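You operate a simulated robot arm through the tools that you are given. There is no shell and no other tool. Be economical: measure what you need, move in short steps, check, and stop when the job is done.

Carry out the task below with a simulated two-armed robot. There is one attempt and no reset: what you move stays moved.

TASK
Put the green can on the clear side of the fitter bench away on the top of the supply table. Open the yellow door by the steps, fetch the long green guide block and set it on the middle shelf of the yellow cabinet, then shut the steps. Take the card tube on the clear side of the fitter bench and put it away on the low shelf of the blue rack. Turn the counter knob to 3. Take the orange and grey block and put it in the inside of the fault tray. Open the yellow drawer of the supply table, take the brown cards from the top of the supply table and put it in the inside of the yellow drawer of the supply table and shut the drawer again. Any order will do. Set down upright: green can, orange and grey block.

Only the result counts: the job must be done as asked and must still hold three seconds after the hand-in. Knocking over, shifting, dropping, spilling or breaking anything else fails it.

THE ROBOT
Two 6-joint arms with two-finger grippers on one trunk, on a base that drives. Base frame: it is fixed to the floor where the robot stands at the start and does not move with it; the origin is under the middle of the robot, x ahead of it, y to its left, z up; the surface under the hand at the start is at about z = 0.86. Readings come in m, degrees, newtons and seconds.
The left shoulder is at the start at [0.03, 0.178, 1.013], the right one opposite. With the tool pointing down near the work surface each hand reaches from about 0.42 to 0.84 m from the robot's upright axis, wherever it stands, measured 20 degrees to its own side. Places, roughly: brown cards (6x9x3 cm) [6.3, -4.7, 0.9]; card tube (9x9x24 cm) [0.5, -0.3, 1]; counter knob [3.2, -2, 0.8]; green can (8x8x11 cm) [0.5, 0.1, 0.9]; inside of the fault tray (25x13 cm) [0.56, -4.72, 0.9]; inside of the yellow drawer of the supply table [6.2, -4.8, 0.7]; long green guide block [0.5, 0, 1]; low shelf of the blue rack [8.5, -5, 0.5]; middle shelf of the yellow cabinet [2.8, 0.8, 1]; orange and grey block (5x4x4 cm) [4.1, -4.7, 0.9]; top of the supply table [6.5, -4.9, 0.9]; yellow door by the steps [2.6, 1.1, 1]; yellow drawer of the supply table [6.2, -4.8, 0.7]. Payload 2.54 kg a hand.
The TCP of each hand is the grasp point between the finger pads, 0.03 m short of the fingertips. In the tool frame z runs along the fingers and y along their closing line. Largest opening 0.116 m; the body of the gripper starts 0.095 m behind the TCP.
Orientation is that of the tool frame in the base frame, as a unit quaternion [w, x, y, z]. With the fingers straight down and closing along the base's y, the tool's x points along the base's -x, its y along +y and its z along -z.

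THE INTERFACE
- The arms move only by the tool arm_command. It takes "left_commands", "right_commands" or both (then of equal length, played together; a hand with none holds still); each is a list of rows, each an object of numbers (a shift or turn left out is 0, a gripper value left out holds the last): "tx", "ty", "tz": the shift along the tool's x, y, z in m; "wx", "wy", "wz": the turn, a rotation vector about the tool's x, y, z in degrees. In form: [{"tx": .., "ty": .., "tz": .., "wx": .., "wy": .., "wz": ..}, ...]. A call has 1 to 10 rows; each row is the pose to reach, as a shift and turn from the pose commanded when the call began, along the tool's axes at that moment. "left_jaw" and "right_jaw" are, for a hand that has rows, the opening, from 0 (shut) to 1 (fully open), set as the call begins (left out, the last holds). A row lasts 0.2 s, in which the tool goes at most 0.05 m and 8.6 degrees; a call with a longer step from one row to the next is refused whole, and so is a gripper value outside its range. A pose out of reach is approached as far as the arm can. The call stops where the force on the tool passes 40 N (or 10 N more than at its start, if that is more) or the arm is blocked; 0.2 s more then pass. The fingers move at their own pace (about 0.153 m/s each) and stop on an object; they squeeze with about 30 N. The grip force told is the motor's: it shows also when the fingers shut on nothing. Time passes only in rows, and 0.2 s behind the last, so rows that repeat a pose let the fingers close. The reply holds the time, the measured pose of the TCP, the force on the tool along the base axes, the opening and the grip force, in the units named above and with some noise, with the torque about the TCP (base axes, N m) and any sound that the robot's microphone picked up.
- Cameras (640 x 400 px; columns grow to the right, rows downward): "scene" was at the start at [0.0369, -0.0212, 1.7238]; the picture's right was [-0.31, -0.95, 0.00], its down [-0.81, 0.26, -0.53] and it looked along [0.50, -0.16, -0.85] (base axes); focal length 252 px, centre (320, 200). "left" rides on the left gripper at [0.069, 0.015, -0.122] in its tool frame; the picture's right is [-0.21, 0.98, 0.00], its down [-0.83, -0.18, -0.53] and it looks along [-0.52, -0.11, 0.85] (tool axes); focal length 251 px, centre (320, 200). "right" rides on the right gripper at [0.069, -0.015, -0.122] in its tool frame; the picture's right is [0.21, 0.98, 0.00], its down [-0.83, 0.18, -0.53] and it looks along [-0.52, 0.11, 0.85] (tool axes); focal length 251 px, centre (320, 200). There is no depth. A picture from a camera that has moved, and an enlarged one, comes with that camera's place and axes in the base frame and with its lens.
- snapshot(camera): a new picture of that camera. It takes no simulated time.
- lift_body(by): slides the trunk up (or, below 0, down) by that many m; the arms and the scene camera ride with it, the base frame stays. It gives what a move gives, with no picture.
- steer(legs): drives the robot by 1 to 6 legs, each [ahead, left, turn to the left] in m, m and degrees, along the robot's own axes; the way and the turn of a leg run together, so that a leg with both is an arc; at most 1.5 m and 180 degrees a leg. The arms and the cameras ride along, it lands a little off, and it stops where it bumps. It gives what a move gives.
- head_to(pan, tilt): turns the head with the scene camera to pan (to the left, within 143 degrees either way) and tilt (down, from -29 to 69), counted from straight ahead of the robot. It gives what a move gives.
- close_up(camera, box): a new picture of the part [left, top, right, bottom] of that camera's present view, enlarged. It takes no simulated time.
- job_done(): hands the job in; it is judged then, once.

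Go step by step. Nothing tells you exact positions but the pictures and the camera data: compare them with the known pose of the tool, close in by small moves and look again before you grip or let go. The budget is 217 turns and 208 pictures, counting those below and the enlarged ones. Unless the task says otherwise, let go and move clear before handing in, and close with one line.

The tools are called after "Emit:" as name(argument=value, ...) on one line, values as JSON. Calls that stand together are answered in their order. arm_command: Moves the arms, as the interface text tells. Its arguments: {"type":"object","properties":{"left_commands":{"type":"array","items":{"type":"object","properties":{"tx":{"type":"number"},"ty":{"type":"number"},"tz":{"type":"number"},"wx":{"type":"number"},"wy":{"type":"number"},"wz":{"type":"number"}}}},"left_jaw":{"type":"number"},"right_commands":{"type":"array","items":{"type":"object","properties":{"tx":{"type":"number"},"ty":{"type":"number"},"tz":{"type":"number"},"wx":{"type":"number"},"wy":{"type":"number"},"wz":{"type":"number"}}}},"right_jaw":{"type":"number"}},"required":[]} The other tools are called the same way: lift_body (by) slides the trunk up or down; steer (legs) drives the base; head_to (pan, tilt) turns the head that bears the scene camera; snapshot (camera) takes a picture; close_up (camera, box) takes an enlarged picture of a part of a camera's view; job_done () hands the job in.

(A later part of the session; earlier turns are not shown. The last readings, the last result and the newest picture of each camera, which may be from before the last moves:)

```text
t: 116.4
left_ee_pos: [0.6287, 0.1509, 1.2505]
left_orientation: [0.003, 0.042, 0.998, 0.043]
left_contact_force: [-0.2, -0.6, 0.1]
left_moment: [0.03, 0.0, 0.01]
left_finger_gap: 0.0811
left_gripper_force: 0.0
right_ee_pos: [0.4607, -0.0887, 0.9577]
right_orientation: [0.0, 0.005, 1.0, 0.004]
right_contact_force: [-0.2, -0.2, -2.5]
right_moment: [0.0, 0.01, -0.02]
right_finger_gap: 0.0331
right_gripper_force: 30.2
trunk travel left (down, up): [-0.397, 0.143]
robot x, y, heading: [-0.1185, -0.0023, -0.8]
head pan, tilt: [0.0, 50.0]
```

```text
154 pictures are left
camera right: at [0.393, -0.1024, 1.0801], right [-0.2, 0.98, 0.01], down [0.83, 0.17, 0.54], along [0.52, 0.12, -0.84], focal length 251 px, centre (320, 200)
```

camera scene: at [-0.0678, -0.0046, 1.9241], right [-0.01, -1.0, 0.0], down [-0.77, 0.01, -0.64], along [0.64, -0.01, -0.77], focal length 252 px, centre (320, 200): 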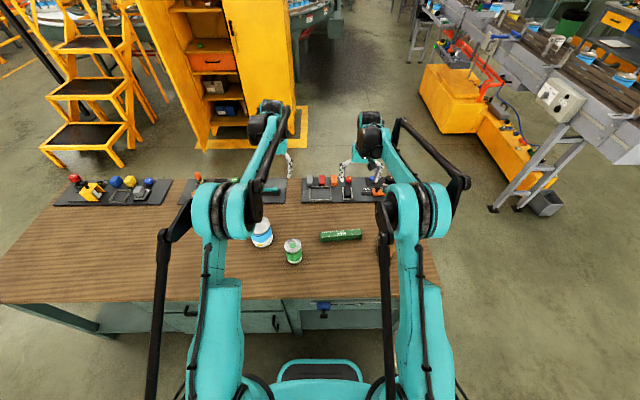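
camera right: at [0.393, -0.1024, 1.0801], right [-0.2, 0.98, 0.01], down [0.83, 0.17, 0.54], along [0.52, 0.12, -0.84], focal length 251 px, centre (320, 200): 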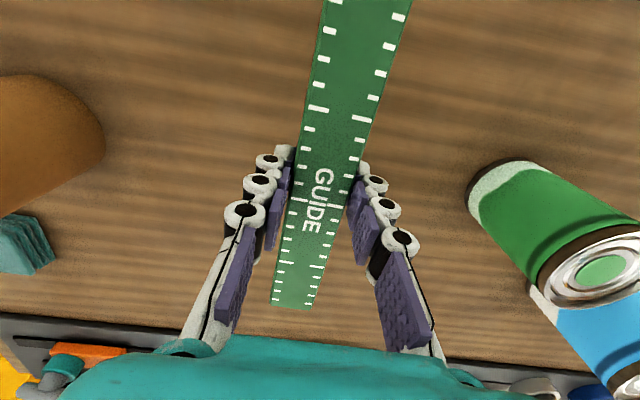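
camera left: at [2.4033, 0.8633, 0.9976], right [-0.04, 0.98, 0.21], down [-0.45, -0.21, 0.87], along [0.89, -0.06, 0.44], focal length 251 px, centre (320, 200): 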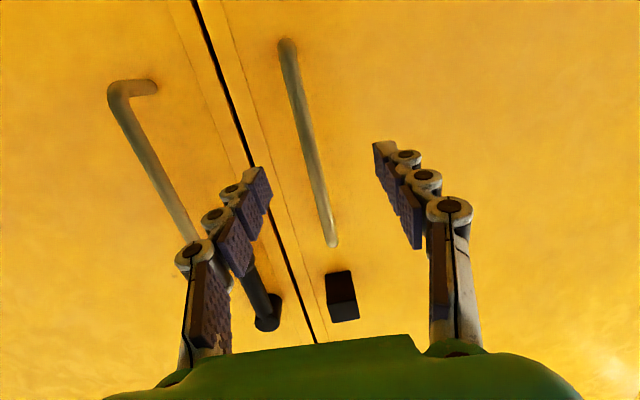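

Lower it onto the bench, release, and look.

Emit:
arm_command(right_commands=[{"tz": 0.03}, {"tz": 0.05}, {"tz": 0.057}])

Emit:
arm_command(right_commands=[{"tz": 0}, {"tz": 0}, {"tz": -0.005, "wy": -8}, {"tz": -0.005, "wy": -16}, {"tz": -0.005, "wy": -24}, {"tz": -0.005, "wy": -32}, {"tz": -0.005, "wy": -40}, {"tz": -0.005, "wy": -46}], right_jaw=0.6)

Emit:
snapshot(camera="right")

Emit:
snapshot(camera="scene")

```text
t: 117.2
left_ee_pos: [0.6303, 0.1511, 1.2504]
left_orientation: [0.003, 0.041, 0.998, 0.044]
left_contact_force: [0.3, 0.1, 0.0]
left_moment: [-0.01, -0.01, -0.01]
left_finger_gap: 0.0812
left_gripper_force: 0.0
right_ee_pos: [0.4619, -0.0873, 0.9013]
right_orientation: [0.0, 0.007, 1.0, 0.004]
right_contact_force: [0.7, -0.1, -3.0]
right_moment: [0.03, -0.01, 0.01]
right_finger_gap: 0.0334
right_gripper_force: 30.9
trunk travel left (down, up): [-0.397, 0.143]
robot x, y, heading: [-0.1172, -0.0019, -0.8]
head pan, tilt: [0.0, 50.0]
```

```text
t: 119.0
left_ee_pos: [0.6287, 0.1512, 1.2507]
left_orientation: [0.002, 0.042, 0.998, 0.043]
left_contact_force: [0.6, 0.4, -0.4]
left_moment: [-0.01, -0.01, 0.0]
left_finger_gap: 0.0808
left_gripper_force: 0.1
right_ee_pos: [0.5873, -0.0481, 0.9459]
right_orientation: [0.391, 0.009, 0.92, 0.0]
right_contact_force: [0.2, -0.4, 0.6]
right_moment: [-0.02, 0.01, -0.01]
right_finger_gap: 0.0696
right_gripper_force: 0.1
right hand out of reach, approached as far as the arm can: row 4, 5, 6, 7, 8
trunk travel left (down, up): [-0.397, 0.143]
robot x, y, heading: [-0.1133, -0.0075, -0.4]
head pan, tilt: [0.0, 50.0]
```

```text
153 pictures are left
camera right: at [0.4534, -0.061, 0.9822], right [-0.14, 0.98, -0.15], down [0.19, 0.17, 0.97], along [0.97, 0.1, -0.21], focal length 251 px, centre (320, 200)
```

right: 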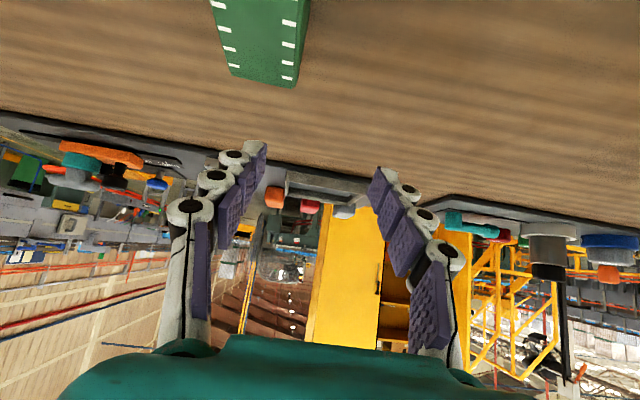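

```text
152 pictures are left
camera scene: at [-0.0674, -0.0039, 1.906], right [-0.01, -1.0, 0.0], down [-0.77, 0.01, -0.64], along [0.64, -0.01, -0.77], focal length 252 px, centre (320, 200)
```

scene: 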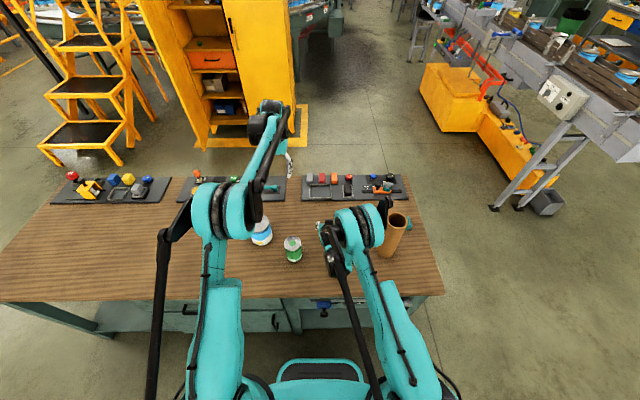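

The hand drifted forward at its reach limit; the block still lies in place. I raise the hand, back the base ~0.23 m and lower the trunk for a better pitch reach.

Emit:
arm_command(right_commands=[{"tx": -0.03, "tz": -0.03}, {"tx": -0.06, "tz": -0.06}, {"tx": -0.09, "tz": -0.09}, {"tx": -0.12, "tz": -0.12}])

Emit:
steer(legs=[[-0.23, 0, 0]])

Emit:
lift_body(by=-0.12)

Emit:
snapshot(camera="right")

Emit:
snapshot(camera="scene")

```text
t: 120.0
left_ee_pos: [0.6272, 0.1501, 1.2524]
left_orientation: [0.004, 0.042, 0.998, 0.043]
left_contact_force: [-0.2, 0.3, -0.2]
left_moment: [0.0, -0.04, -0.01]
left_finger_gap: 0.081
left_gripper_force: 0.2
right_ee_pos: [0.5849, -0.0514, 1.1191]
right_orientation: [0.392, 0.008, 0.92, 0.001]
right_contact_force: [0.7, 0.3, -0.2]
right_moment: [0.01, 0.0, 0.02]
right_finger_gap: 0.0696
right_gripper_force: 0.1
trunk travel left (down, up): [-0.397, 0.143]
robot x, y, heading: [-0.115, -0.0009, -0.6]
head pan, tilt: [0.0, 50.0]
```

```text
t: 121.8
left_ee_pos: [0.3975, 0.1531, 1.251]
left_orientation: [0.002, 0.042, 0.998, 0.044]
left_contact_force: [0.0, -0.1, -0.3]
left_moment: [0.02, -0.01, -0.02]
left_finger_gap: 0.081
left_gripper_force: 0.1
right_ee_pos: [0.3542, -0.05, 1.1185]
right_orientation: [0.391, 0.008, 0.92, 0.001]
right_contact_force: [-0.2, -0.4, -0.3]
right_moment: [0.0, -0.01, -0.01]
right_finger_gap: 0.0694
right_gripper_force: 0.1
trunk travel left (down, up): [-0.397, 0.143]
robot x, y, heading: [-0.3489, 0.0019, -0.8]
head pan, tilt: [0.0, 50.0]
```

```text
t: 123.3
left_ee_pos: [0.3993, 0.1542, 1.1313]
left_orientation: [0.003, 0.041, 0.998, 0.043]
left_contact_force: [-0.9, 0.1, 0.0]
left_moment: [0.0, -0.03, 0.04]
left_finger_gap: 0.0811
left_gripper_force: 0.1
right_ee_pos: [0.3543, -0.0495, 0.9976]
right_orientation: [0.391, 0.008, 0.92, 0.001]
right_contact_force: [-0.3, 0.5, 0.7]
right_moment: [0.0, 0.02, 0.02]
right_finger_gap: 0.0696
right_gripper_force: 0.0
trunk travel left (down, up): [-0.277, 0.263]
robot x, y, heading: [-0.3459, -0.0007, -0.8]
head pan, tilt: [0.0, 50.0]
```

```text
151 pictures are left
camera right: at [0.2199, -0.0616, 1.0334], right [-0.14, 0.98, -0.15], down [0.19, 0.17, 0.97], along [0.97, 0.1, -0.21], focal length 251 px, centre (320, 200)
```

right: 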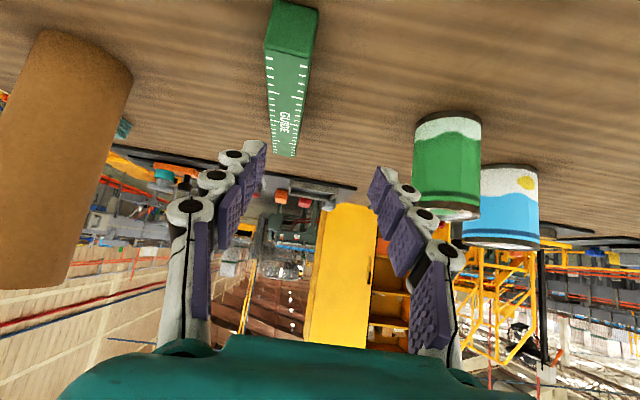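

```text
150 pictures are left
camera scene: at [-0.299, -0.0015, 1.7862], right [-0.01, -1.0, 0.0], down [-0.77, 0.01, -0.64], along [0.64, -0.01, -0.77], focal length 252 px, centre (320, 200)
```

scene: 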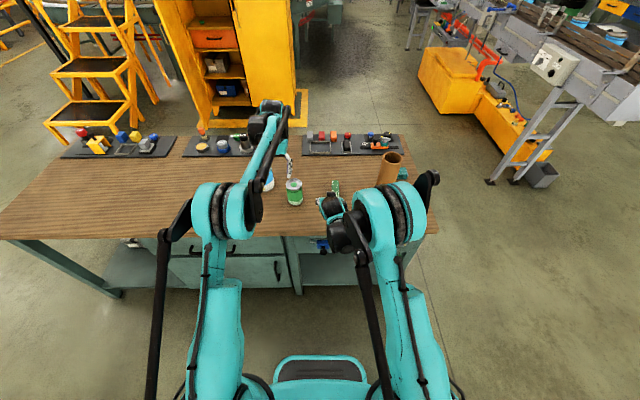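

Block centre ≈(0.467,-0.086), along x. The 46°-pitched hand approaches straight along its axis.

Emit:
arm_command(right_commands=[{"ty": -0.018, "tz": 0.01}, {"ty": -0.036, "tz": 0.02}, {"ty": -0.036, "tz": 0.06}, {"ty": -0.036, "tz": 0.1}, {"ty": -0.036, "tz": 0.125}])

Emit:
snapshot(camera="right")

```text
t: 124.5
left_ee_pos: [0.3986, 0.1543, 1.1293]
left_orientation: [0.003, 0.043, 0.998, 0.043]
left_contact_force: [0.4, 0.0, 0.0]
left_moment: [-0.03, 0.04, -0.02]
left_finger_gap: 0.0813
left_gripper_force: 0.0
right_ee_pos: [0.4477, -0.0847, 0.9097]
right_orientation: [0.391, 0.008, 0.92, 0.001]
right_contact_force: [-0.2, 0.2, -0.6]
right_moment: [0.0, -0.02, 0.0]
right_finger_gap: 0.0694
right_gripper_force: 0.0
trunk travel left (down, up): [-0.277, 0.263]
robot x, y, heading: [-0.3493, -0.0017, -0.8]
head pan, tilt: [0.0, 50.0]
```

```text
149 pictures are left
camera right: at [0.3128, -0.0968, 0.9441], right [-0.14, 0.98, -0.15], down [0.19, 0.17, 0.97], along [0.97, 0.1, -0.21], focal length 251 px, centre (320, 200)
```

right: 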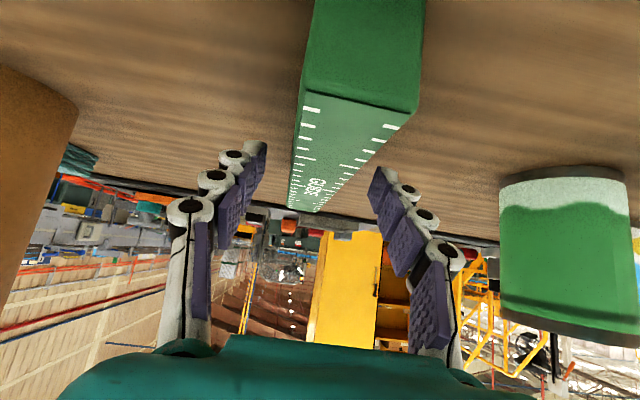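

Aligned. In 2.5 cm further, close, and lift.

Emit:
arm_command(right_commands=[{"tz": 0.014}, {"tz": 0.025}, {"tz": 0.025}])

Emit:
arm_command(right_commands=[{"tz": 0}, {"tz": 0}, {"tz": 0}, {"tz": 0}], right_jaw=0)

Emit:
arm_command(right_commands=[{"tx": -0.02, "tz": -0.02}, {"tx": -0.04, "tz": -0.04}, {"tx": -0.07, "tz": -0.07}, {"tx": -0.1, "tz": -0.1}])

Emit:
snapshot(camera="right")

```text
t: 125.3
left_ee_pos: [0.3975, 0.1544, 1.1307]
left_orientation: [0.003, 0.042, 0.998, 0.043]
left_contact_force: [-0.5, 0.0, 0.6]
left_moment: [-0.03, -0.03, 0.0]
left_finger_gap: 0.0813
left_gripper_force: 0.0
right_ee_pos: [0.4611, -0.0867, 0.8927]
right_orientation: [0.39, 0.008, 0.921, 0.001]
right_contact_force: [0.6, -0.2, 0.4]
right_moment: [-0.03, -0.01, 0.02]
right_finger_gap: 0.0697
right_gripper_force: 0.1
trunk travel left (down, up): [-0.277, 0.263]
robot x, y, heading: [-0.348, -0.0035, -0.7]
head pan, tilt: [0.0, 50.0]
```

```text
t: 126.3
left_ee_pos: [0.3978, 0.1526, 1.13]
left_orientation: [0.003, 0.042, 0.998, 0.044]
left_contact_force: [-0.7, -0.5, -0.3]
left_moment: [0.01, 0.0, 0.03]
left_finger_gap: 0.0812
left_gripper_force: 0.2
right_ee_pos: [0.4617, -0.0865, 0.8928]
right_orientation: [0.391, 0.008, 0.92, 0.001]
right_contact_force: [-0.8, -0.1, 0.2]
right_moment: [-0.03, -0.16, -0.02]
right_finger_gap: 0.0334
right_gripper_force: 30.3
trunk travel left (down, up): [-0.277, 0.263]
robot x, y, heading: [-0.3462, -0.0008, -0.7]
head pan, tilt: [0.0, 50.0]
```

```text
t: 127.3
left_ee_pos: [0.3977, 0.1527, 1.1299]
left_orientation: [0.001, 0.041, 0.998, 0.044]
left_contact_force: [0.0, -0.9, 0.1]
left_moment: [-0.03, -0.01, 0.01]
left_finger_gap: 0.0814
left_gripper_force: 0.1
right_ee_pos: [0.4593, -0.0853, 1.0364]
right_orientation: [0.392, 0.008, 0.92, 0.001]
right_contact_force: [-0.2, 0.0, -1.7]
right_moment: [-0.04, 0.07, -0.04]
right_finger_gap: 0.0332
right_gripper_force: 30.4
trunk travel left (down, up): [-0.277, 0.263]
robot x, y, heading: [-0.3463, -0.0009, -0.7]
head pan, tilt: [0.0, 50.0]
```

```text
148 pictures are left
camera right: at [0.3244, -0.0977, 1.0716], right [-0.14, 0.98, -0.15], down [0.19, 0.17, 0.97], along [0.97, 0.1, -0.21], focal length 251 px, centre (320, 200)
```

right: 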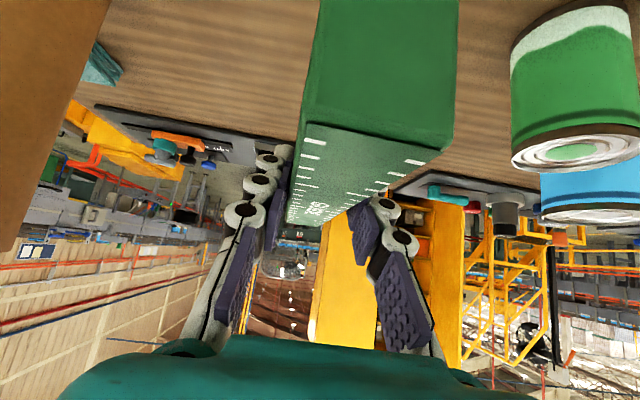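

Block held securely. I retract the left hand, raise the trunk over the tube, and drive round to the cabinet.

Emit:
arm_command(left_commands=[{"tx": 0.045}, {"tx": 0.09}, {"tx": 0.135}, {"tx": 0.18}, {"tx": 0.22}])

Emit:
lift_body(by=0.2)

Emit:
steer(legs=[[0, -1.05, 0.7], [1.5, 0, 0], [0.5, 0, 0], [0, 1.0, 0]])

Emit:
head_to(pan=10, tilt=38)

Emit:
snapshot(camera="scene")

```text
t: 128.5
left_ee_pos: [0.1761, 0.1704, 1.1303]
left_orientation: [0.004, 0.042, 0.998, 0.043]
left_contact_force: [-0.3, 1.5, 0.7]
left_moment: [0.01, -0.06, -0.02]
left_finger_gap: 0.0808
left_gripper_force: 0.1
right_ee_pos: [0.4591, -0.0861, 1.0364]
right_orientation: [0.39, 0.008, 0.921, 0.001]
right_contact_force: [0.7, 0.3, -1.2]
right_moment: [0.03, 0.01, 0.01]
right_finger_gap: 0.0331
right_gripper_force: 30.3
trunk travel left (down, up): [-0.277, 0.263]
robot x, y, heading: [-0.3503, -0.0003, -0.8]
head pan, tilt: [0.0, 50.0]
```

```text
t: 130.7
left_ee_pos: [0.18, 0.1698, 1.3288]
left_orientation: [0.003, 0.042, 0.998, 0.044]
left_contact_force: [-0.8, 0.4, 0.2]
left_moment: [0.0, 0.0, -0.02]
left_finger_gap: 0.0812
left_gripper_force: 0.0
right_ee_pos: [0.4599, -0.0857, 1.2343]
right_orientation: [0.391, 0.008, 0.92, 0.001]
right_contact_force: [-0.1, -0.5, -2.2]
right_moment: [0.0, 0.03, 0.0]
right_finger_gap: 0.0332
right_gripper_force: 29.6
trunk travel left (down, up): [-0.477, 0.063]
robot x, y, heading: [-0.3457, -0.0026, -1.0]
head pan, tilt: [0.0, 50.0]
```

```text
t: 150.3
left_ee_pos: [2.1112, 0.1836, 1.3291]
left_orientation: [0.001, 0.012, 0.999, 0.044]
left_contact_force: [-0.1, -0.7, 0.1]
left_moment: [-0.01, 0.01, -0.04]
left_finger_gap: 0.0812
left_gripper_force: 0.0
right_ee_pos: [2.4062, -0.0556, 1.237]
right_orientation: [0.39, -0.019, 0.92, 0.012]
right_contact_force: [-0.1, -1.4, -2.6]
right_moment: [0.01, 0.02, -0.01]
right_finger_gap: 0.0332
right_gripper_force: 30.1
trunk travel left (down, up): [-0.477, 0.063]
robot x, y, heading: [1.5957, -0.0153, 2.8]
head pan, tilt: [0.0, 50.0]
```

```text
t: 151.0
left_ee_pos: [2.1115, 0.1846, 1.3277]
left_orientation: [0.002, 0.013, 0.999, 0.045]
left_contact_force: [-0.2, 0.2, 0.2]
left_moment: [0.0, 0.02, 0.0]
left_finger_gap: 0.0812
left_gripper_force: 0.1
right_ee_pos: [2.4081, -0.0547, 1.2358]
right_orientation: [0.39, -0.019, 0.92, 0.013]
right_contact_force: [-0.3, -0.4, -2.0]
right_moment: [0.02, 0.03, -0.06]
right_finger_gap: 0.0334
right_gripper_force: 30.2
trunk travel left (down, up): [-0.477, 0.063]
robot x, y, heading: [1.598, -0.0206, 2.6]
head pan, tilt: [10.0, 38.0]
```

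```text
147 pictures are left
camera scene: at [1.6529, -0.0009, 2.0031], right [0.22, -0.98, 0.0], down [-0.6, -0.13, -0.79], along [0.77, 0.17, -0.62], focal length 252 px, centre (320, 200)
```

scene: 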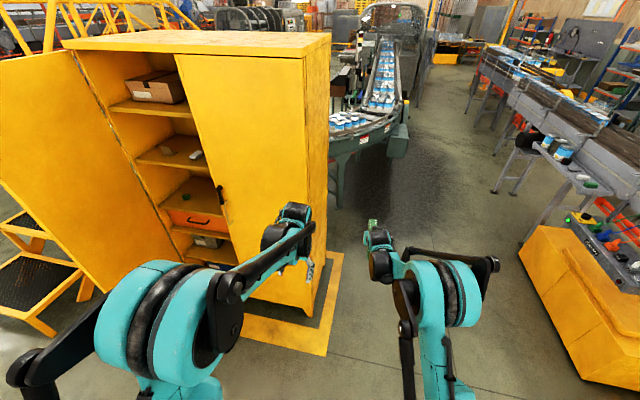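

Strafe left to face the open compartment.

Emit:
steer(legs=[[-0.04, 0, -2.6], [0, 1.02, 0]])

Emit:
lift_body(by=-0.13)

Emit:
head_to(pan=0, tilt=35)

Emit:
snapshot(camera="scene")

Emit:
snapshot(camera="right")

```text
t: 156.9
left_ee_pos: [2.0818, 1.2139, 1.3292]
left_orientation: [0.002, 0.036, 0.998, 0.044]
left_contact_force: [-0.1, 0.0, -0.8]
left_moment: [0.0, 0.02, 0.01]
left_finger_gap: 0.0813
left_gripper_force: 0.2
right_ee_pos: [2.3667, 0.9624, 1.2356]
right_orientation: [0.391, 0.003, 0.92, 0.004]
right_contact_force: [0.1, -0.8, -3.3]
right_moment: [-0.03, 0.05, 0.02]
right_finger_gap: 0.0332
right_gripper_force: 29.9
trunk travel left (down, up): [-0.477, 0.063]
robot x, y, heading: [1.5593, 1.0379, 0.0]
head pan, tilt: [10.0, 38.0]
```

```text
t: 158.5
left_ee_pos: [2.0813, 1.215, 1.1998]
left_orientation: [0.002, 0.035, 0.998, 0.043]
left_contact_force: [-0.9, -0.3, 0.2]
left_moment: [-0.02, -0.01, -0.01]
left_finger_gap: 0.0811
left_gripper_force: 0.0
right_ee_pos: [2.3657, 0.9617, 1.1054]
right_orientation: [0.391, 0.001, 0.921, 0.004]
right_contact_force: [0.1, 0.0, -2.1]
right_moment: [-0.02, 0.01, 0.01]
right_finger_gap: 0.0334
right_gripper_force: 29.7
trunk travel left (down, up): [-0.347, 0.193]
robot x, y, heading: [1.5581, 1.036, -0.2]
head pan, tilt: [10.0, 38.0]
```

```text
t: 159.2
left_ee_pos: [2.0826, 1.2147, 1.199]
left_orientation: [0.003, 0.035, 0.998, 0.043]
left_contact_force: [0.4, 0.6, 0.0]
left_moment: [-0.03, 0.03, 0.01]
left_finger_gap: 0.0814
left_gripper_force: 0.0
right_ee_pos: [2.3654, 0.9619, 1.1063]
right_orientation: [0.391, 0.002, 0.921, 0.003]
right_contact_force: [0.0, -0.2, -3.2]
right_moment: [-0.01, 0.02, 0.01]
right_finger_gap: 0.0333
right_gripper_force: 29.5
trunk travel left (down, up): [-0.347, 0.193]
robot x, y, heading: [1.5581, 1.0395, -0.2]
head pan, tilt: [0.0, 35.0]
```

```text
146 pictures are left
camera scene: at [1.618, 1.0367, 1.8778], right [0.0, -1.0, 0.0], down [-0.57, 0.0, -0.82], along [0.82, 0.0, -0.57], focal length 252 px, centre (320, 200)
```

scene: 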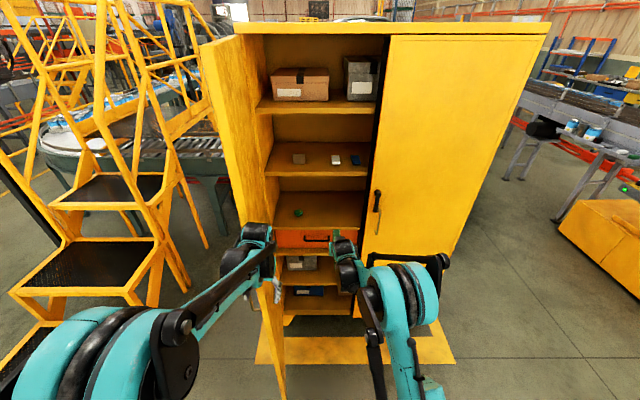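

```text
145 pictures are left
camera right: at [2.2316, 0.9484, 1.1407], right [-0.15, 0.98, -0.15], down [0.19, 0.17, 0.97], along [0.97, 0.12, -0.21], focal length 251 px, centre (320, 200)
```

right: 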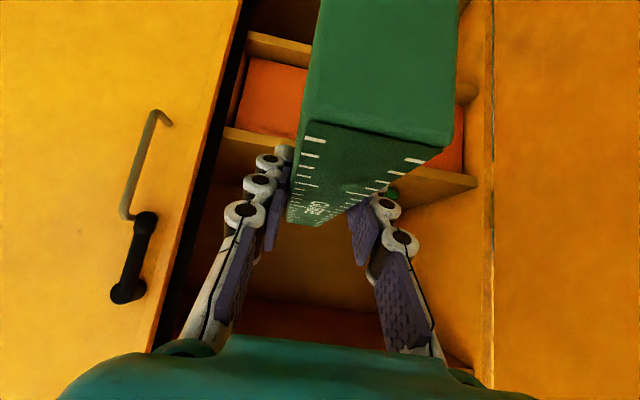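

Middle shelf surface z≈1.0, headroom ~0.3. The carried block is at z 1.07. I extend the right arm partway, then drive in slowly.

Emit:
arm_command(right_commands=[{"tx": -0.03, "tz": 0.03}, {"tx": -0.06, "tz": 0.06}, {"tx": -0.09, "tz": 0.09}, {"tx": -0.1, "tz": 0.11}])

Emit:
steer(legs=[[0.2, -0.04, 0]])

Emit:
snapshot(camera="right")

Emit:
snapshot(camera="scene")

```text
t: 160.2
left_ee_pos: [2.0832, 1.2149, 1.1985]
left_orientation: [0.003, 0.035, 0.998, 0.044]
left_contact_force: [0.9, 0.2, 0.4]
left_moment: [0.01, -0.01, -0.02]
left_finger_gap: 0.081
left_gripper_force: 0.0
right_ee_pos: [2.5153, 0.9627, 1.1014]
right_orientation: [0.391, 0.002, 0.92, 0.005]
right_contact_force: [0.0, 0.4, -2.7]
right_moment: [-0.03, 0.01, -0.02]
right_finger_gap: 0.0332
right_gripper_force: 29.6
trunk travel left (down, up): [-0.347, 0.193]
robot x, y, heading: [1.5613, 1.0405, -0.3]
head pan, tilt: [0.0, 35.0]
```

```text
t: 161.1
left_ee_pos: [2.0874, 1.2103, 1.2011]
left_orientation: [-0.003, 0.03, 0.999, 0.045]
left_contact_force: [-24.3, -3.1, 9.4]
left_moment: [0.75, -3.8, 0.62]
left_finger_gap: 0.0809
left_gripper_force: 0.1
right_ee_pos: [2.5272, 0.9603, 1.1068]
right_orientation: [0.392, 0.002, 0.92, 0.005]
right_contact_force: [-0.3, -0.3, -2.5]
right_moment: [0.02, 0.06, 0.02]
right_finger_gap: 0.0336
right_gripper_force: 29.9
trunk travel left (down, up): [-0.347, 0.193]
robot x, y, heading: [1.5733, 1.0306, 0.3]
head pan, tilt: [0.0, 35.0]
stopped in leg 1: the force on the tool passed its limit at 94 N (the readings are from after the stop); the commanded pose is now the measured one
```

```text
144 pictures are left
camera right: at [2.3929, 0.946, 1.1409], right [-0.15, 0.98, -0.15], down [0.19, 0.17, 0.97], along [0.97, 0.12, -0.21], focal length 251 px, centre (320, 200)
```

right: 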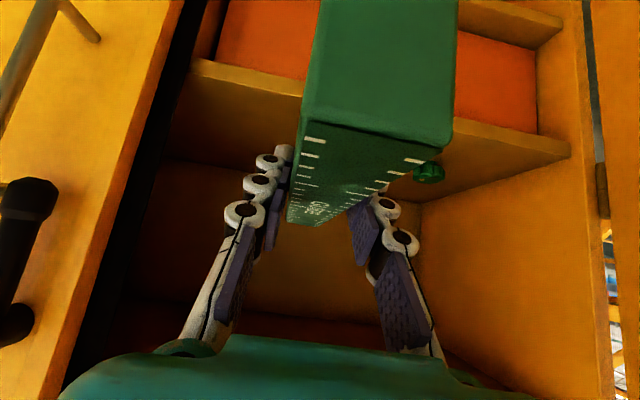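

```text
143 pictures are left
camera scene: at [1.6281, 1.031, 1.878], right [0.0, -1.0, 0.0], down [-0.57, 0.0, -0.82], along [0.82, 0.0, -0.57], focal length 252 px, centre (320, 200)
```

scene: 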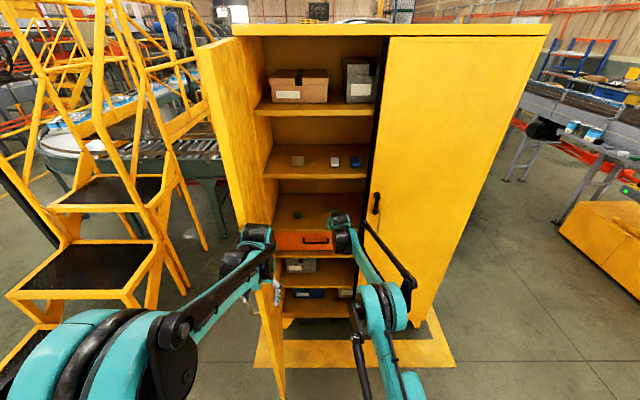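

The left hand touched the open door's edge and the drive stopped. I back off, shift the base right, and shift the right hand left so the left arm stays clear.

Emit:
steer(legs=[[-0.14, 0, 0], [0, -0.2, 0]])

Emit:
arm_command(right_commands=[{"ty": 0.045}, {"ty": 0.09}, {"ty": 0.135}, {"ty": 0.18}, {"ty": 0.18}])

Emit:
snapshot(camera="scene")

```text
t: 163.6
left_ee_pos: [1.9535, 1.0134, 1.1986]
left_orientation: [-0.003, 0.03, 0.999, 0.044]
left_contact_force: [0.1, 0.4, -0.2]
left_moment: [0.04, -0.01, 0.01]
left_finger_gap: 0.0813
left_gripper_force: 0.0
right_ee_pos: [2.3934, 0.7628, 1.1023]
right_orientation: [0.391, -0.001, 0.92, 0.006]
right_contact_force: [0.1, -0.9, -2.5]
right_moment: [0.03, -0.01, 0.0]
right_finger_gap: 0.0335
right_gripper_force: 29.6
trunk travel left (down, up): [-0.347, 0.193]
robot x, y, heading: [1.4379, 0.8322, 0.1]
head pan, tilt: [0.0, 35.0]
```

```text
t: 164.8
left_ee_pos: [1.9535, 1.0126, 1.1988]
left_orientation: [-0.004, 0.03, 0.999, 0.043]
left_contact_force: [-0.1, -0.1, -0.1]
left_moment: [0.03, 0.01, 0.0]
left_finger_gap: 0.0814
left_gripper_force: 0.2
right_ee_pos: [2.3666, 0.9328, 1.1107]
right_orientation: [0.391, 0.001, 0.92, 0.005]
right_contact_force: [-0.2, -0.1, -3.1]
right_moment: [0.01, 0.02, 0.03]
right_finger_gap: 0.0332
right_gripper_force: 30.0
right hand out of reach, approached as far as the arm can: row 2, 3, 4, 5
trunk travel left (down, up): [-0.347, 0.193]
robot x, y, heading: [1.4359, 0.8347, 0.4]
head pan, tilt: [0.0, 35.0]
```

```text
142 pictures are left
camera scene: at [1.4974, 0.8321, 1.8778], right [0.0, -1.0, 0.0], down [-0.57, 0.0, -0.82], along [0.82, 0.0, -0.57], focal length 252 px, centre (320, 200)
```

scene: 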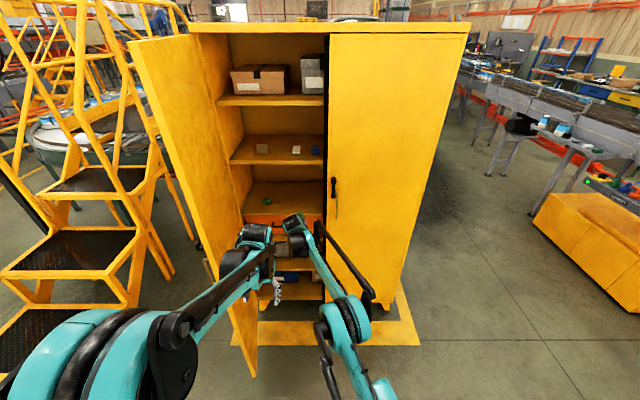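

Right hand now at y≈0.93. Drive forward 0.25 and check.

Emit:
steer(legs=[[0.25, 0, 0]])

Emit:
snapshot(camera="right")

Emit:
snapshot(camera="scene")

```text
t: 166.6
left_ee_pos: [2.1975, 1.0144, 1.1993]
left_orientation: [-0.003, 0.029, 0.999, 0.044]
left_contact_force: [0.0, 0.1, 0.0]
left_moment: [-0.01, 0.06, -0.01]
left_finger_gap: 0.0811
left_gripper_force: 0.1
right_ee_pos: [2.6119, 0.9353, 1.111]
right_orientation: [0.39, 0.0, 0.921, 0.004]
right_contact_force: [1.5, 0.6, -3.0]
right_moment: [-0.01, 0.01, -0.01]
right_finger_gap: 0.0335
right_gripper_force: 30.1
trunk travel left (down, up): [-0.347, 0.193]
robot x, y, heading: [1.6842, 0.8344, 0.3]
head pan, tilt: [0.0, 35.0]
```

```text
141 pictures are left
camera right: at [2.4775, 0.9214, 1.1449], right [-0.15, 0.98, -0.15], down [0.19, 0.17, 0.97], along [0.97, 0.12, -0.21], focal length 251 px, centre (320, 200)
```

right: 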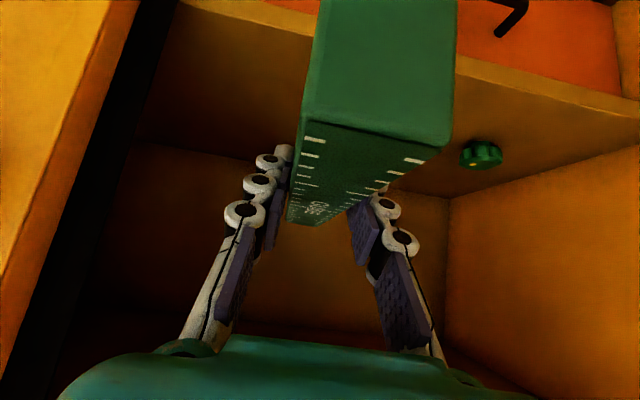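

```text
140 pictures are left
camera scene: at [1.7433, 0.8348, 1.8778], right [0.0, -1.0, 0.0], down [-0.57, 0.0, -0.82], along [0.82, 0.0, -0.57], focal length 252 px, centre (320, 200)
```

scene: 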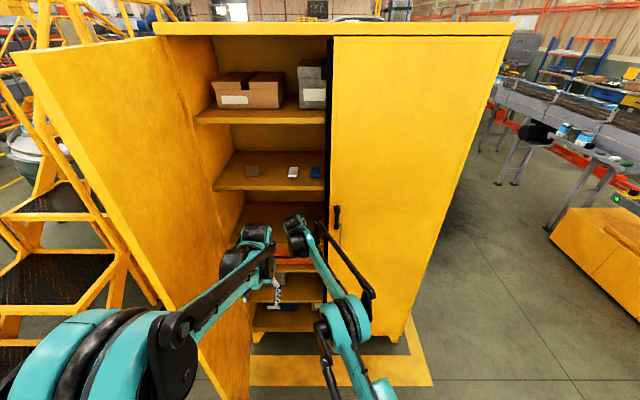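

Clear path. Forward another 0.15, then lower.

Emit:
steer(legs=[[0.15, 0, 0]])

Emit:
lift_body(by=-0.05)

Emit:
snapshot(camera="right")

```text
t: 168.0
left_ee_pos: [2.3483, 1.0162, 1.1977]
left_orientation: [-0.004, 0.029, 0.999, 0.044]
left_contact_force: [0.2, 0.3, 0.2]
left_moment: [0.01, 0.0, -0.03]
left_finger_gap: 0.081
left_gripper_force: 0.1
right_ee_pos: [2.7612, 0.9365, 1.1098]
right_orientation: [0.39, 0.0, 0.921, 0.004]
right_contact_force: [0.9, -0.6, -2.5]
right_moment: [-0.02, 0.03, 0.0]
right_finger_gap: 0.0334
right_gripper_force: 30.0
trunk travel left (down, up): [-0.347, 0.193]
robot x, y, heading: [1.8311, 0.8324, 0.1]
head pan, tilt: [0.0, 35.0]
```

```text
t: 168.9
left_ee_pos: [2.3485, 1.0146, 1.1493]
left_orientation: [-0.004, 0.029, 0.999, 0.044]
left_contact_force: [-0.6, 0.3, -1.1]
left_moment: [0.03, 0.02, -0.01]
left_finger_gap: 0.0816
left_gripper_force: 0.0
right_ee_pos: [2.7608, 0.9374, 1.0601]
right_orientation: [0.391, -0.001, 0.92, 0.005]
right_contact_force: [-0.1, -0.1, -2.4]
right_moment: [0.01, -0.01, 0.01]
right_finger_gap: 0.0334
right_gripper_force: 29.8
trunk travel left (down, up): [-0.297, 0.243]
robot x, y, heading: [1.83, 0.8347, 0.1]
head pan, tilt: [0.0, 35.0]
```

```text
139 pictures are left
camera right: at [2.6262, 0.9222, 1.0957], right [-0.15, 0.98, -0.15], down [0.19, 0.17, 0.97], along [0.97, 0.12, -0.21], focal length 251 px, centre (320, 200)
```

right: 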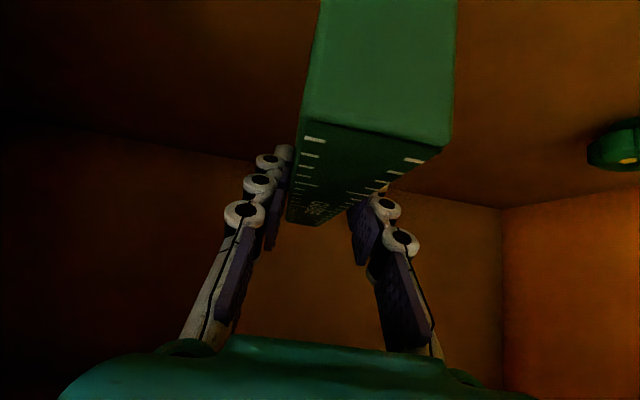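

Lower gently until contact with the shelf.

Emit:
arm_command(right_commands=[{"tx": 0.007, "tz": 0.007}, {"tx": 0.011, "tz": 0.011}, {"tx": 0.014, "tz": 0.014}, {"tx": 0.017, "tz": 0.017}, {"tx": 0.019, "tz": 0.019}])

```text
t: 170.1
left_ee_pos: [2.3487, 1.0161, 1.1491]
left_orientation: [-0.004, 0.028, 0.999, 0.044]
left_contact_force: [-0.3, 0.2, -0.9]
left_moment: [0.0, -0.01, 0.01]
left_finger_gap: 0.0813
left_gripper_force: 0.0
right_ee_pos: [2.756, 0.9344, 1.0358]
right_orientation: [0.392, -0.001, 0.92, 0.005]
right_contact_force: [0.0, -0.3, -3.3]
right_moment: [-0.02, 0.01, 0.01]
right_finger_gap: 0.0334
right_gripper_force: 30.2
right hand out of reach, approached as far as the arm can: row 4, 5
trunk travel left (down, up): [-0.297, 0.243]
robot x, y, heading: [1.8299, 0.8346, 0.4]
head pan, tilt: [0.0, 35.0]
```

Emit:
lift_body(by=-0.006)

Emit:
snapshot(camera="right")

```text
t: 170.6
left_ee_pos: [2.3485, 1.0142, 1.1424]
left_orientation: [-0.004, 0.03, 0.999, 0.045]
left_contact_force: [0.1, -0.1, -0.2]
left_moment: [-0.01, 0.0, 0.02]
left_finger_gap: 0.0812
left_gripper_force: 0.1
right_ee_pos: [2.7556, 0.9346, 1.0302]
right_orientation: [0.392, -0.002, 0.92, 0.006]
right_contact_force: [-0.5, -0.2, -2.1]
right_moment: [-0.01, 0.02, 0.0]
right_finger_gap: 0.0331
right_gripper_force: 30.7
trunk travel left (down, up): [-0.291, 0.249]
robot x, y, heading: [1.8318, 0.8354, 0.5]
head pan, tilt: [0.0, 35.0]
```

```text
138 pictures are left
camera right: at [2.6217, 0.9203, 1.0642], right [-0.15, 0.98, -0.15], down [0.19, 0.17, 0.97], along [0.97, 0.12, -0.21], focal length 251 px, centre (320, 200)
```

right: 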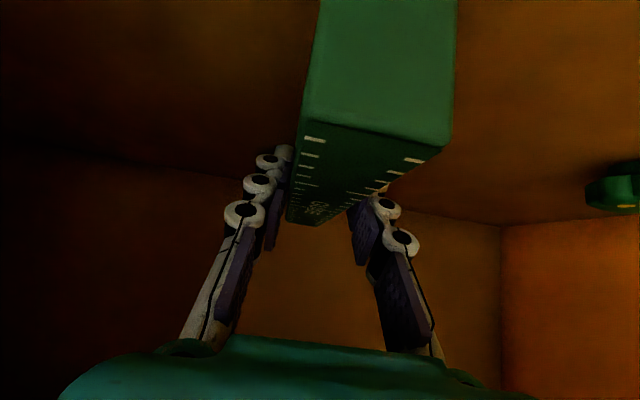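

No contact yet; continue in small steps.

Emit:
lift_body(by=-0.006)

Emit:
lift_body(by=-0.006)

Emit:
lift_body(by=-0.005)

```text
t: 171.2
left_ee_pos: [2.3482, 1.015, 1.1375]
left_orientation: [-0.004, 0.029, 0.999, 0.043]
left_contact_force: [-0.7, 0.7, 0.4]
left_moment: [0.02, 0.05, 0.02]
left_finger_gap: 0.0811
left_gripper_force: 0.0
right_ee_pos: [2.7564, 0.9349, 1.0242]
right_orientation: [0.391, 0.0, 0.92, 0.005]
right_contact_force: [0.5, -0.4, -2.0]
right_moment: [0.01, 0.01, -0.02]
right_finger_gap: 0.0333
right_gripper_force: 30.2
trunk travel left (down, up): [-0.285, 0.255]
robot x, y, heading: [1.8362, 0.8329, 0.4]
head pan, tilt: [0.0, 35.0]
```

```text
t: 171.7
left_ee_pos: [2.3487, 1.0159, 1.1305]
left_orientation: [-0.005, 0.03, 0.999, 0.044]
left_contact_force: [-0.1, 0.3, -0.4]
left_moment: [-0.02, -0.02, 0.01]
left_finger_gap: 0.081
left_gripper_force: 0.0
right_ee_pos: [2.7563, 0.9359, 1.0173]
right_orientation: [0.391, -0.001, 0.92, 0.005]
right_contact_force: [0.2, -0.2, -2.0]
right_moment: [0.02, 0.1, 0.01]
right_finger_gap: 0.0335
right_gripper_force: 29.9
trunk travel left (down, up): [-0.279, 0.261]
robot x, y, heading: [1.8281, 0.8363, 0.3]
head pan, tilt: [0.0, 35.0]
```

```text
t: 172.3
left_ee_pos: [2.3487, 1.0159, 1.126]
left_orientation: [-0.004, 0.029, 0.999, 0.045]
left_contact_force: [-0.2, -0.1, 1.0]
left_moment: [0.0, -0.02, 0.02]
left_finger_gap: 0.081
left_gripper_force: 0.1
right_ee_pos: [2.7562, 0.9351, 1.0128]
right_orientation: [0.392, 0.0, 0.92, 0.004]
right_contact_force: [0.0, -0.6, -3.1]
right_moment: [0.01, 0.06, 0.01]
right_finger_gap: 0.033
right_gripper_force: 30.0
trunk travel left (down, up): [-0.274, 0.266]
robot x, y, heading: [1.8291, 0.8369, 0.0]
head pan, tilt: [0.0, 35.0]
```

Emit:
lift_body(by=-0.006)

Emit:
lift_body(by=-0.006)

Emit:
close_up(camera="right", box=[240, 100, 640, 350])

```text
t: 172.8
left_ee_pos: [2.3475, 1.0143, 1.1192]
left_orientation: [-0.004, 0.028, 0.999, 0.044]
left_contact_force: [0.5, 0.7, 0.6]
left_moment: [0.03, -0.03, -0.02]
left_finger_gap: 0.081
left_gripper_force: 0.0
right_ee_pos: [2.756, 0.9358, 1.007]
right_orientation: [0.391, -0.001, 0.92, 0.005]
right_contact_force: [-0.4, 0.3, -2.7]
right_moment: [0.0, 0.04, 0.0]
right_finger_gap: 0.0333
right_gripper_force: 29.9
trunk travel left (down, up): [-0.268, 0.272]
robot x, y, heading: [1.8314, 0.8343, 0.4]
head pan, tilt: [0.0, 35.0]
```

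```text
t: 173.4
left_ee_pos: [2.3485, 1.0166, 1.1159]
left_orientation: [-0.003, 0.029, 0.999, 0.044]
left_contact_force: [1.0, -0.1, 0.2]
left_moment: [-0.04, 0.02, 0.0]
left_finger_gap: 0.0812
left_gripper_force: 0.0
right_ee_pos: [2.755, 0.9341, 1.0028]
right_orientation: [0.393, -0.001, 0.92, 0.005]
right_contact_force: [5.3, 0.9, 13.9]
right_moment: [-0.07, -1.01, 0.14]
right_finger_gap: 0.0333
right_gripper_force: 30.4
trunk travel left (down, up): [-0.262, 0.278]
robot x, y, heading: [1.8346, 0.8326, 0.4]
head pan, tilt: [0.0, 35.0]
```

```text
1.60 times, centred on (440, 225) of right
camera zoom: at [2.621, 0.9202, 1.0374], right [-0.15, 0.98, -0.15], down [0.18, 0.17, 0.97], along [0.97, 0.12, -0.21], focal length 402 px, centre (128, 160)
```

zoom: 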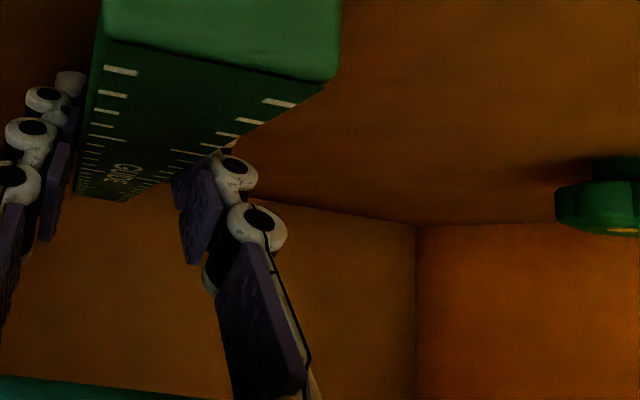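

Contact felt. Release, back out along the tool axis, then drive back.

Emit:
arm_command(right_commands=[{"tz": 0}, {"tz": 0}, {"tz": 0}, {"tz": -0.02}, {"tz": -0.05}, {"tz": -0.08}], right_jaw=0.6)

Emit:
snapshot(camera="right")

Emit:
steer(legs=[[-0.35, 0, 0]])

Emit:
snapshot(camera="right")

Emit:
snapshot(camera="scene")

```text
t: 174.8
left_ee_pos: [2.3468, 1.0158, 1.1143]
left_orientation: [-0.002, 0.028, 0.999, 0.044]
left_contact_force: [0.1, -0.1, -0.1]
left_moment: [0.04, -0.02, -0.02]
left_finger_gap: 0.0813
left_gripper_force: 0.1
right_ee_pos: [2.6945, 0.9344, 1.0576]
right_orientation: [0.392, 0.001, 0.92, 0.005]
right_contact_force: [0.1, 0.5, 0.2]
right_moment: [-0.01, -0.02, 0.04]
right_finger_gap: 0.0696
right_gripper_force: 0.1
trunk travel left (down, up): [-0.262, 0.278]
robot x, y, heading: [1.8311, 0.8322, 0.2]
head pan, tilt: [0.0, 35.0]
```

```text
136 pictures are left
camera right: at [2.561, 0.9192, 1.0923], right [-0.15, 0.98, -0.15], down [0.19, 0.17, 0.97], along [0.97, 0.12, -0.21], focal length 251 px, centre (320, 200)
```

right: 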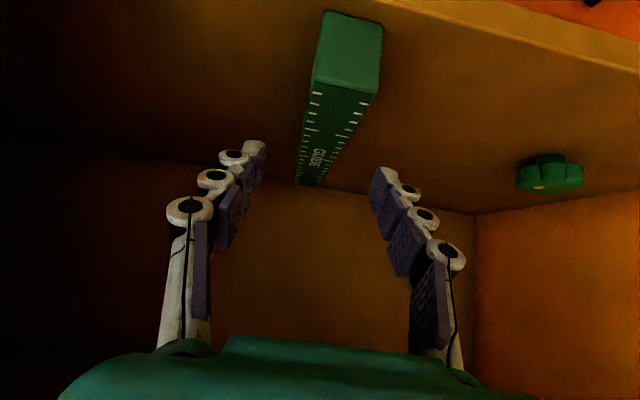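

```text
t: 177.1
left_ee_pos: [1.9956, 1.0129, 1.1148]
left_orientation: [-0.004, 0.031, 0.999, 0.043]
left_contact_force: [-0.4, 0.0, 0.2]
left_moment: [0.0, -0.06, -0.03]
left_finger_gap: 0.0813
left_gripper_force: 0.1
right_ee_pos: [2.3439, 0.9299, 1.0571]
right_orientation: [0.391, 0.001, 0.92, 0.005]
right_contact_force: [-0.3, -0.1, -0.1]
right_moment: [-0.01, -0.01, -0.02]
right_finger_gap: 0.0698
right_gripper_force: 0.0
trunk travel left (down, up): [-0.262, 0.278]
robot x, y, heading: [1.4792, 0.8372, -0.0]
head pan, tilt: [0.0, 35.0]
```

```text
135 pictures are left
camera right: at [2.2099, 0.9161, 1.0919], right [-0.15, 0.98, -0.15], down [0.19, 0.17, 0.97], along [0.97, 0.12, -0.21], focal length 251 px, centre (320, 200)
```

right: 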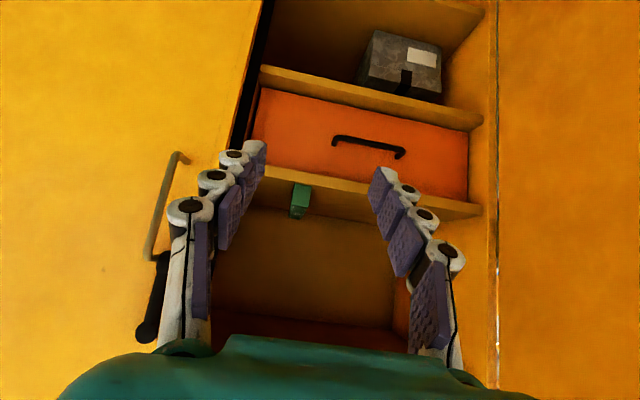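

```text
134 pictures are left
camera scene: at [1.5387, 0.8344, 1.7928], right [0.0, -1.0, 0.0], down [-0.57, 0.0, -0.82], along [0.82, 0.0, -0.57], focal length 252 px, centre (320, 200)
```

scene: 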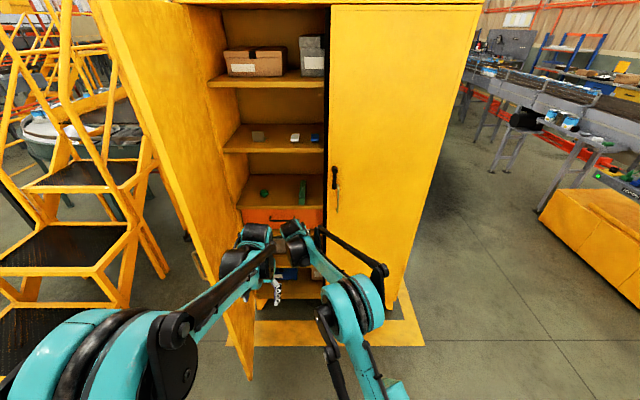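

Block is placed. To shut the door, I'll raise, go round to the outer side of the open door with the extended right hand, and sweep it closed.

Emit:
arm_command(right_commands=[{"tz": 0}, {"tz": 0}], right_jaw=0)

Emit:
lift_body(by=0.25)

Emit:
steer(legs=[[-0.33, 0, 0], [0, 0.65, 0]])

Emit:
snapshot(camera="scene")

```text
t: 177.7
left_ee_pos: [1.9971, 1.0136, 1.1141]
left_orientation: [-0.005, 0.031, 0.999, 0.044]
left_contact_force: [1.0, -0.4, -0.2]
left_moment: [-0.01, 0.02, -0.01]
left_finger_gap: 0.0813
left_gripper_force: 0.0
right_ee_pos: [2.3449, 0.9303, 1.0552]
right_orientation: [0.391, 0.0, 0.92, 0.005]
right_contact_force: [-0.5, 0.5, 0.4]
right_moment: [0.02, 0.0, 0.01]
right_finger_gap: 0.0001
right_gripper_force: 28.9
trunk travel left (down, up): [-0.262, 0.278]
robot x, y, heading: [1.4804, 0.8351, -0.1]
head pan, tilt: [0.0, 35.0]
```

```text
t: 180.2
left_ee_pos: [1.9974, 1.0135, 1.3635]
left_orientation: [-0.004, 0.031, 0.999, 0.044]
left_contact_force: [-0.2, -0.4, -0.4]
left_moment: [-0.03, -0.02, 0.02]
left_finger_gap: 0.0811
left_gripper_force: 0.1
right_ee_pos: [2.3462, 0.9301, 1.3066]
right_orientation: [0.391, 0.001, 0.92, 0.005]
right_contact_force: [-0.2, 0.1, 0.3]
right_moment: [0.01, 0.02, 0.0]
right_finger_gap: 0.0001
right_gripper_force: 29.0
trunk travel left (down, up): [-0.512, 0.028]
robot x, y, heading: [1.4789, 0.8344, 0.1]
head pan, tilt: [0.0, 35.0]
```

```text
t: 182.3
left_ee_pos: [1.7725, 1.0142, 1.3609]
left_orientation: [-0.006, 0.03, 0.999, 0.044]
left_contact_force: [0.2, 0.1, 0.0]
left_moment: [-0.02, 0.09, -0.02]
left_finger_gap: 0.0809
left_gripper_force: 0.0
right_ee_pos: [2.1197, 0.9329, 1.3021]
right_orientation: [0.39, 0.0, 0.921, 0.005]
right_contact_force: [1.0, -0.1, -0.2]
right_moment: [0.01, 0.01, 0.01]
right_finger_gap: 0.0001
right_gripper_force: 28.4
trunk travel left (down, up): [-0.512, 0.028]
robot x, y, heading: [1.2498, 0.8334, -0.1]
head pan, tilt: [0.0, 35.0]
stopped in leg 1: the robot was blocked; the commanded pose is now the measured one
```

```text
133 pictures are left
camera scene: at [1.3187, 0.8359, 2.0423], right [0.0, -1.0, 0.0], down [-0.58, 0.0, -0.82], along [0.82, 0.0, -0.58], focal length 252 px, centre (320, 200)
```

scene: 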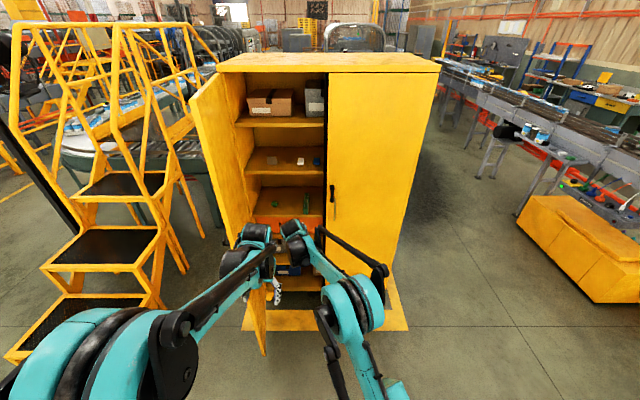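

I bumped the bench behind with the base; I move off it a touch, draw the right hand back, then strafe left past the door edge.

Emit:
arm_command(right_commands=[{"tx": 0.03, "tz": -0.03}, {"tx": 0.06, "tz": -0.06}, {"tx": 0.08, "tz": -0.08}])

Emit:
steer(legs=[[0.03, 0, 0]])

Emit:
head_to(pan=140, tilt=50)

Emit:
snapshot(camera="scene")

```text
t: 183.1
left_ee_pos: [1.7612, 1.0151, 1.3655]
left_orientation: [-0.002, 0.029, 0.999, 0.043]
left_contact_force: [-0.7, -0.7, -1.0]
left_moment: [0.04, -0.04, -0.03]
left_finger_gap: 0.0811
left_gripper_force: 0.1
right_ee_pos: [1.9959, 0.9333, 1.3056]
right_orientation: [0.393, 0.0, 0.92, 0.005]
right_contact_force: [0.6, -0.3, 0.0]
right_moment: [0.0, -0.02, 0.02]
right_finger_gap: 0.0003
right_gripper_force: 28.7
trunk travel left (down, up): [-0.512, 0.028]
robot x, y, heading: [1.2465, 0.834, -0.0]
head pan, tilt: [0.0, 35.0]
```

```text
t: 184.0
left_ee_pos: [1.7887, 1.016, 1.3667]
left_orientation: [-0.001, 0.029, 0.999, 0.043]
left_contact_force: [-1.0, -0.5, 0.3]
left_moment: [0.01, -0.09, 0.01]
left_finger_gap: 0.0813
left_gripper_force: 0.1
right_ee_pos: [2.0241, 0.9335, 1.3064]
right_orientation: [0.393, 0.0, 0.919, 0.006]
right_contact_force: [-0.7, 0.2, 1.5]
right_moment: [0.03, -0.02, 0.0]
right_finger_gap: 0.0
right_gripper_force: 28.7
trunk travel left (down, up): [-0.512, 0.028]
robot x, y, heading: [1.279, 0.8332, 0.0]
head pan, tilt: [0.0, 35.0]
```

```text
t: 186.2
left_ee_pos: [1.7942, 1.0148, 1.3637]
left_orientation: [-0.004, 0.028, 0.999, 0.043]
left_contact_force: [-0.6, -0.6, 1.5]
left_moment: [0.01, 0.02, 0.01]
left_finger_gap: 0.0812
left_gripper_force: 0.0
right_ee_pos: [2.0272, 0.933, 1.3035]
right_orientation: [0.391, 0.0, 0.92, 0.006]
right_contact_force: [-0.1, -0.3, -0.2]
right_moment: [-0.02, -0.01, -0.02]
right_finger_gap: 0.0
right_gripper_force: 28.2
trunk travel left (down, up): [-0.512, 0.028]
robot x, y, heading: [1.2786, 0.8305, -0.0]
head pan, tilt: [140.0, 50.0]
```

```text
132 pictures are left
camera scene: at [1.1903, 0.8849, 2.0211], right [0.64, 0.77, 0.0], down [0.59, -0.49, -0.64], along [-0.49, 0.41, -0.77], focal length 252 px, centre (320, 200)
```

scene: 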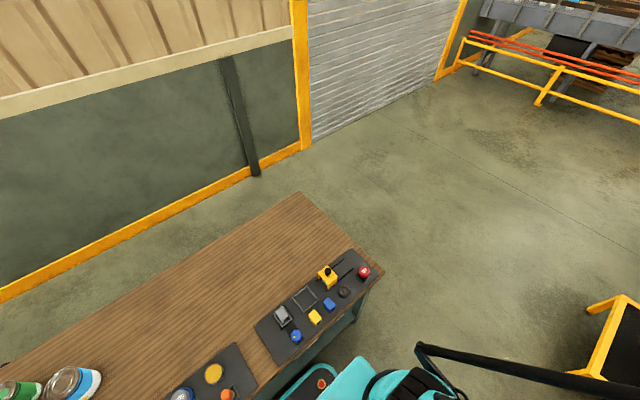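

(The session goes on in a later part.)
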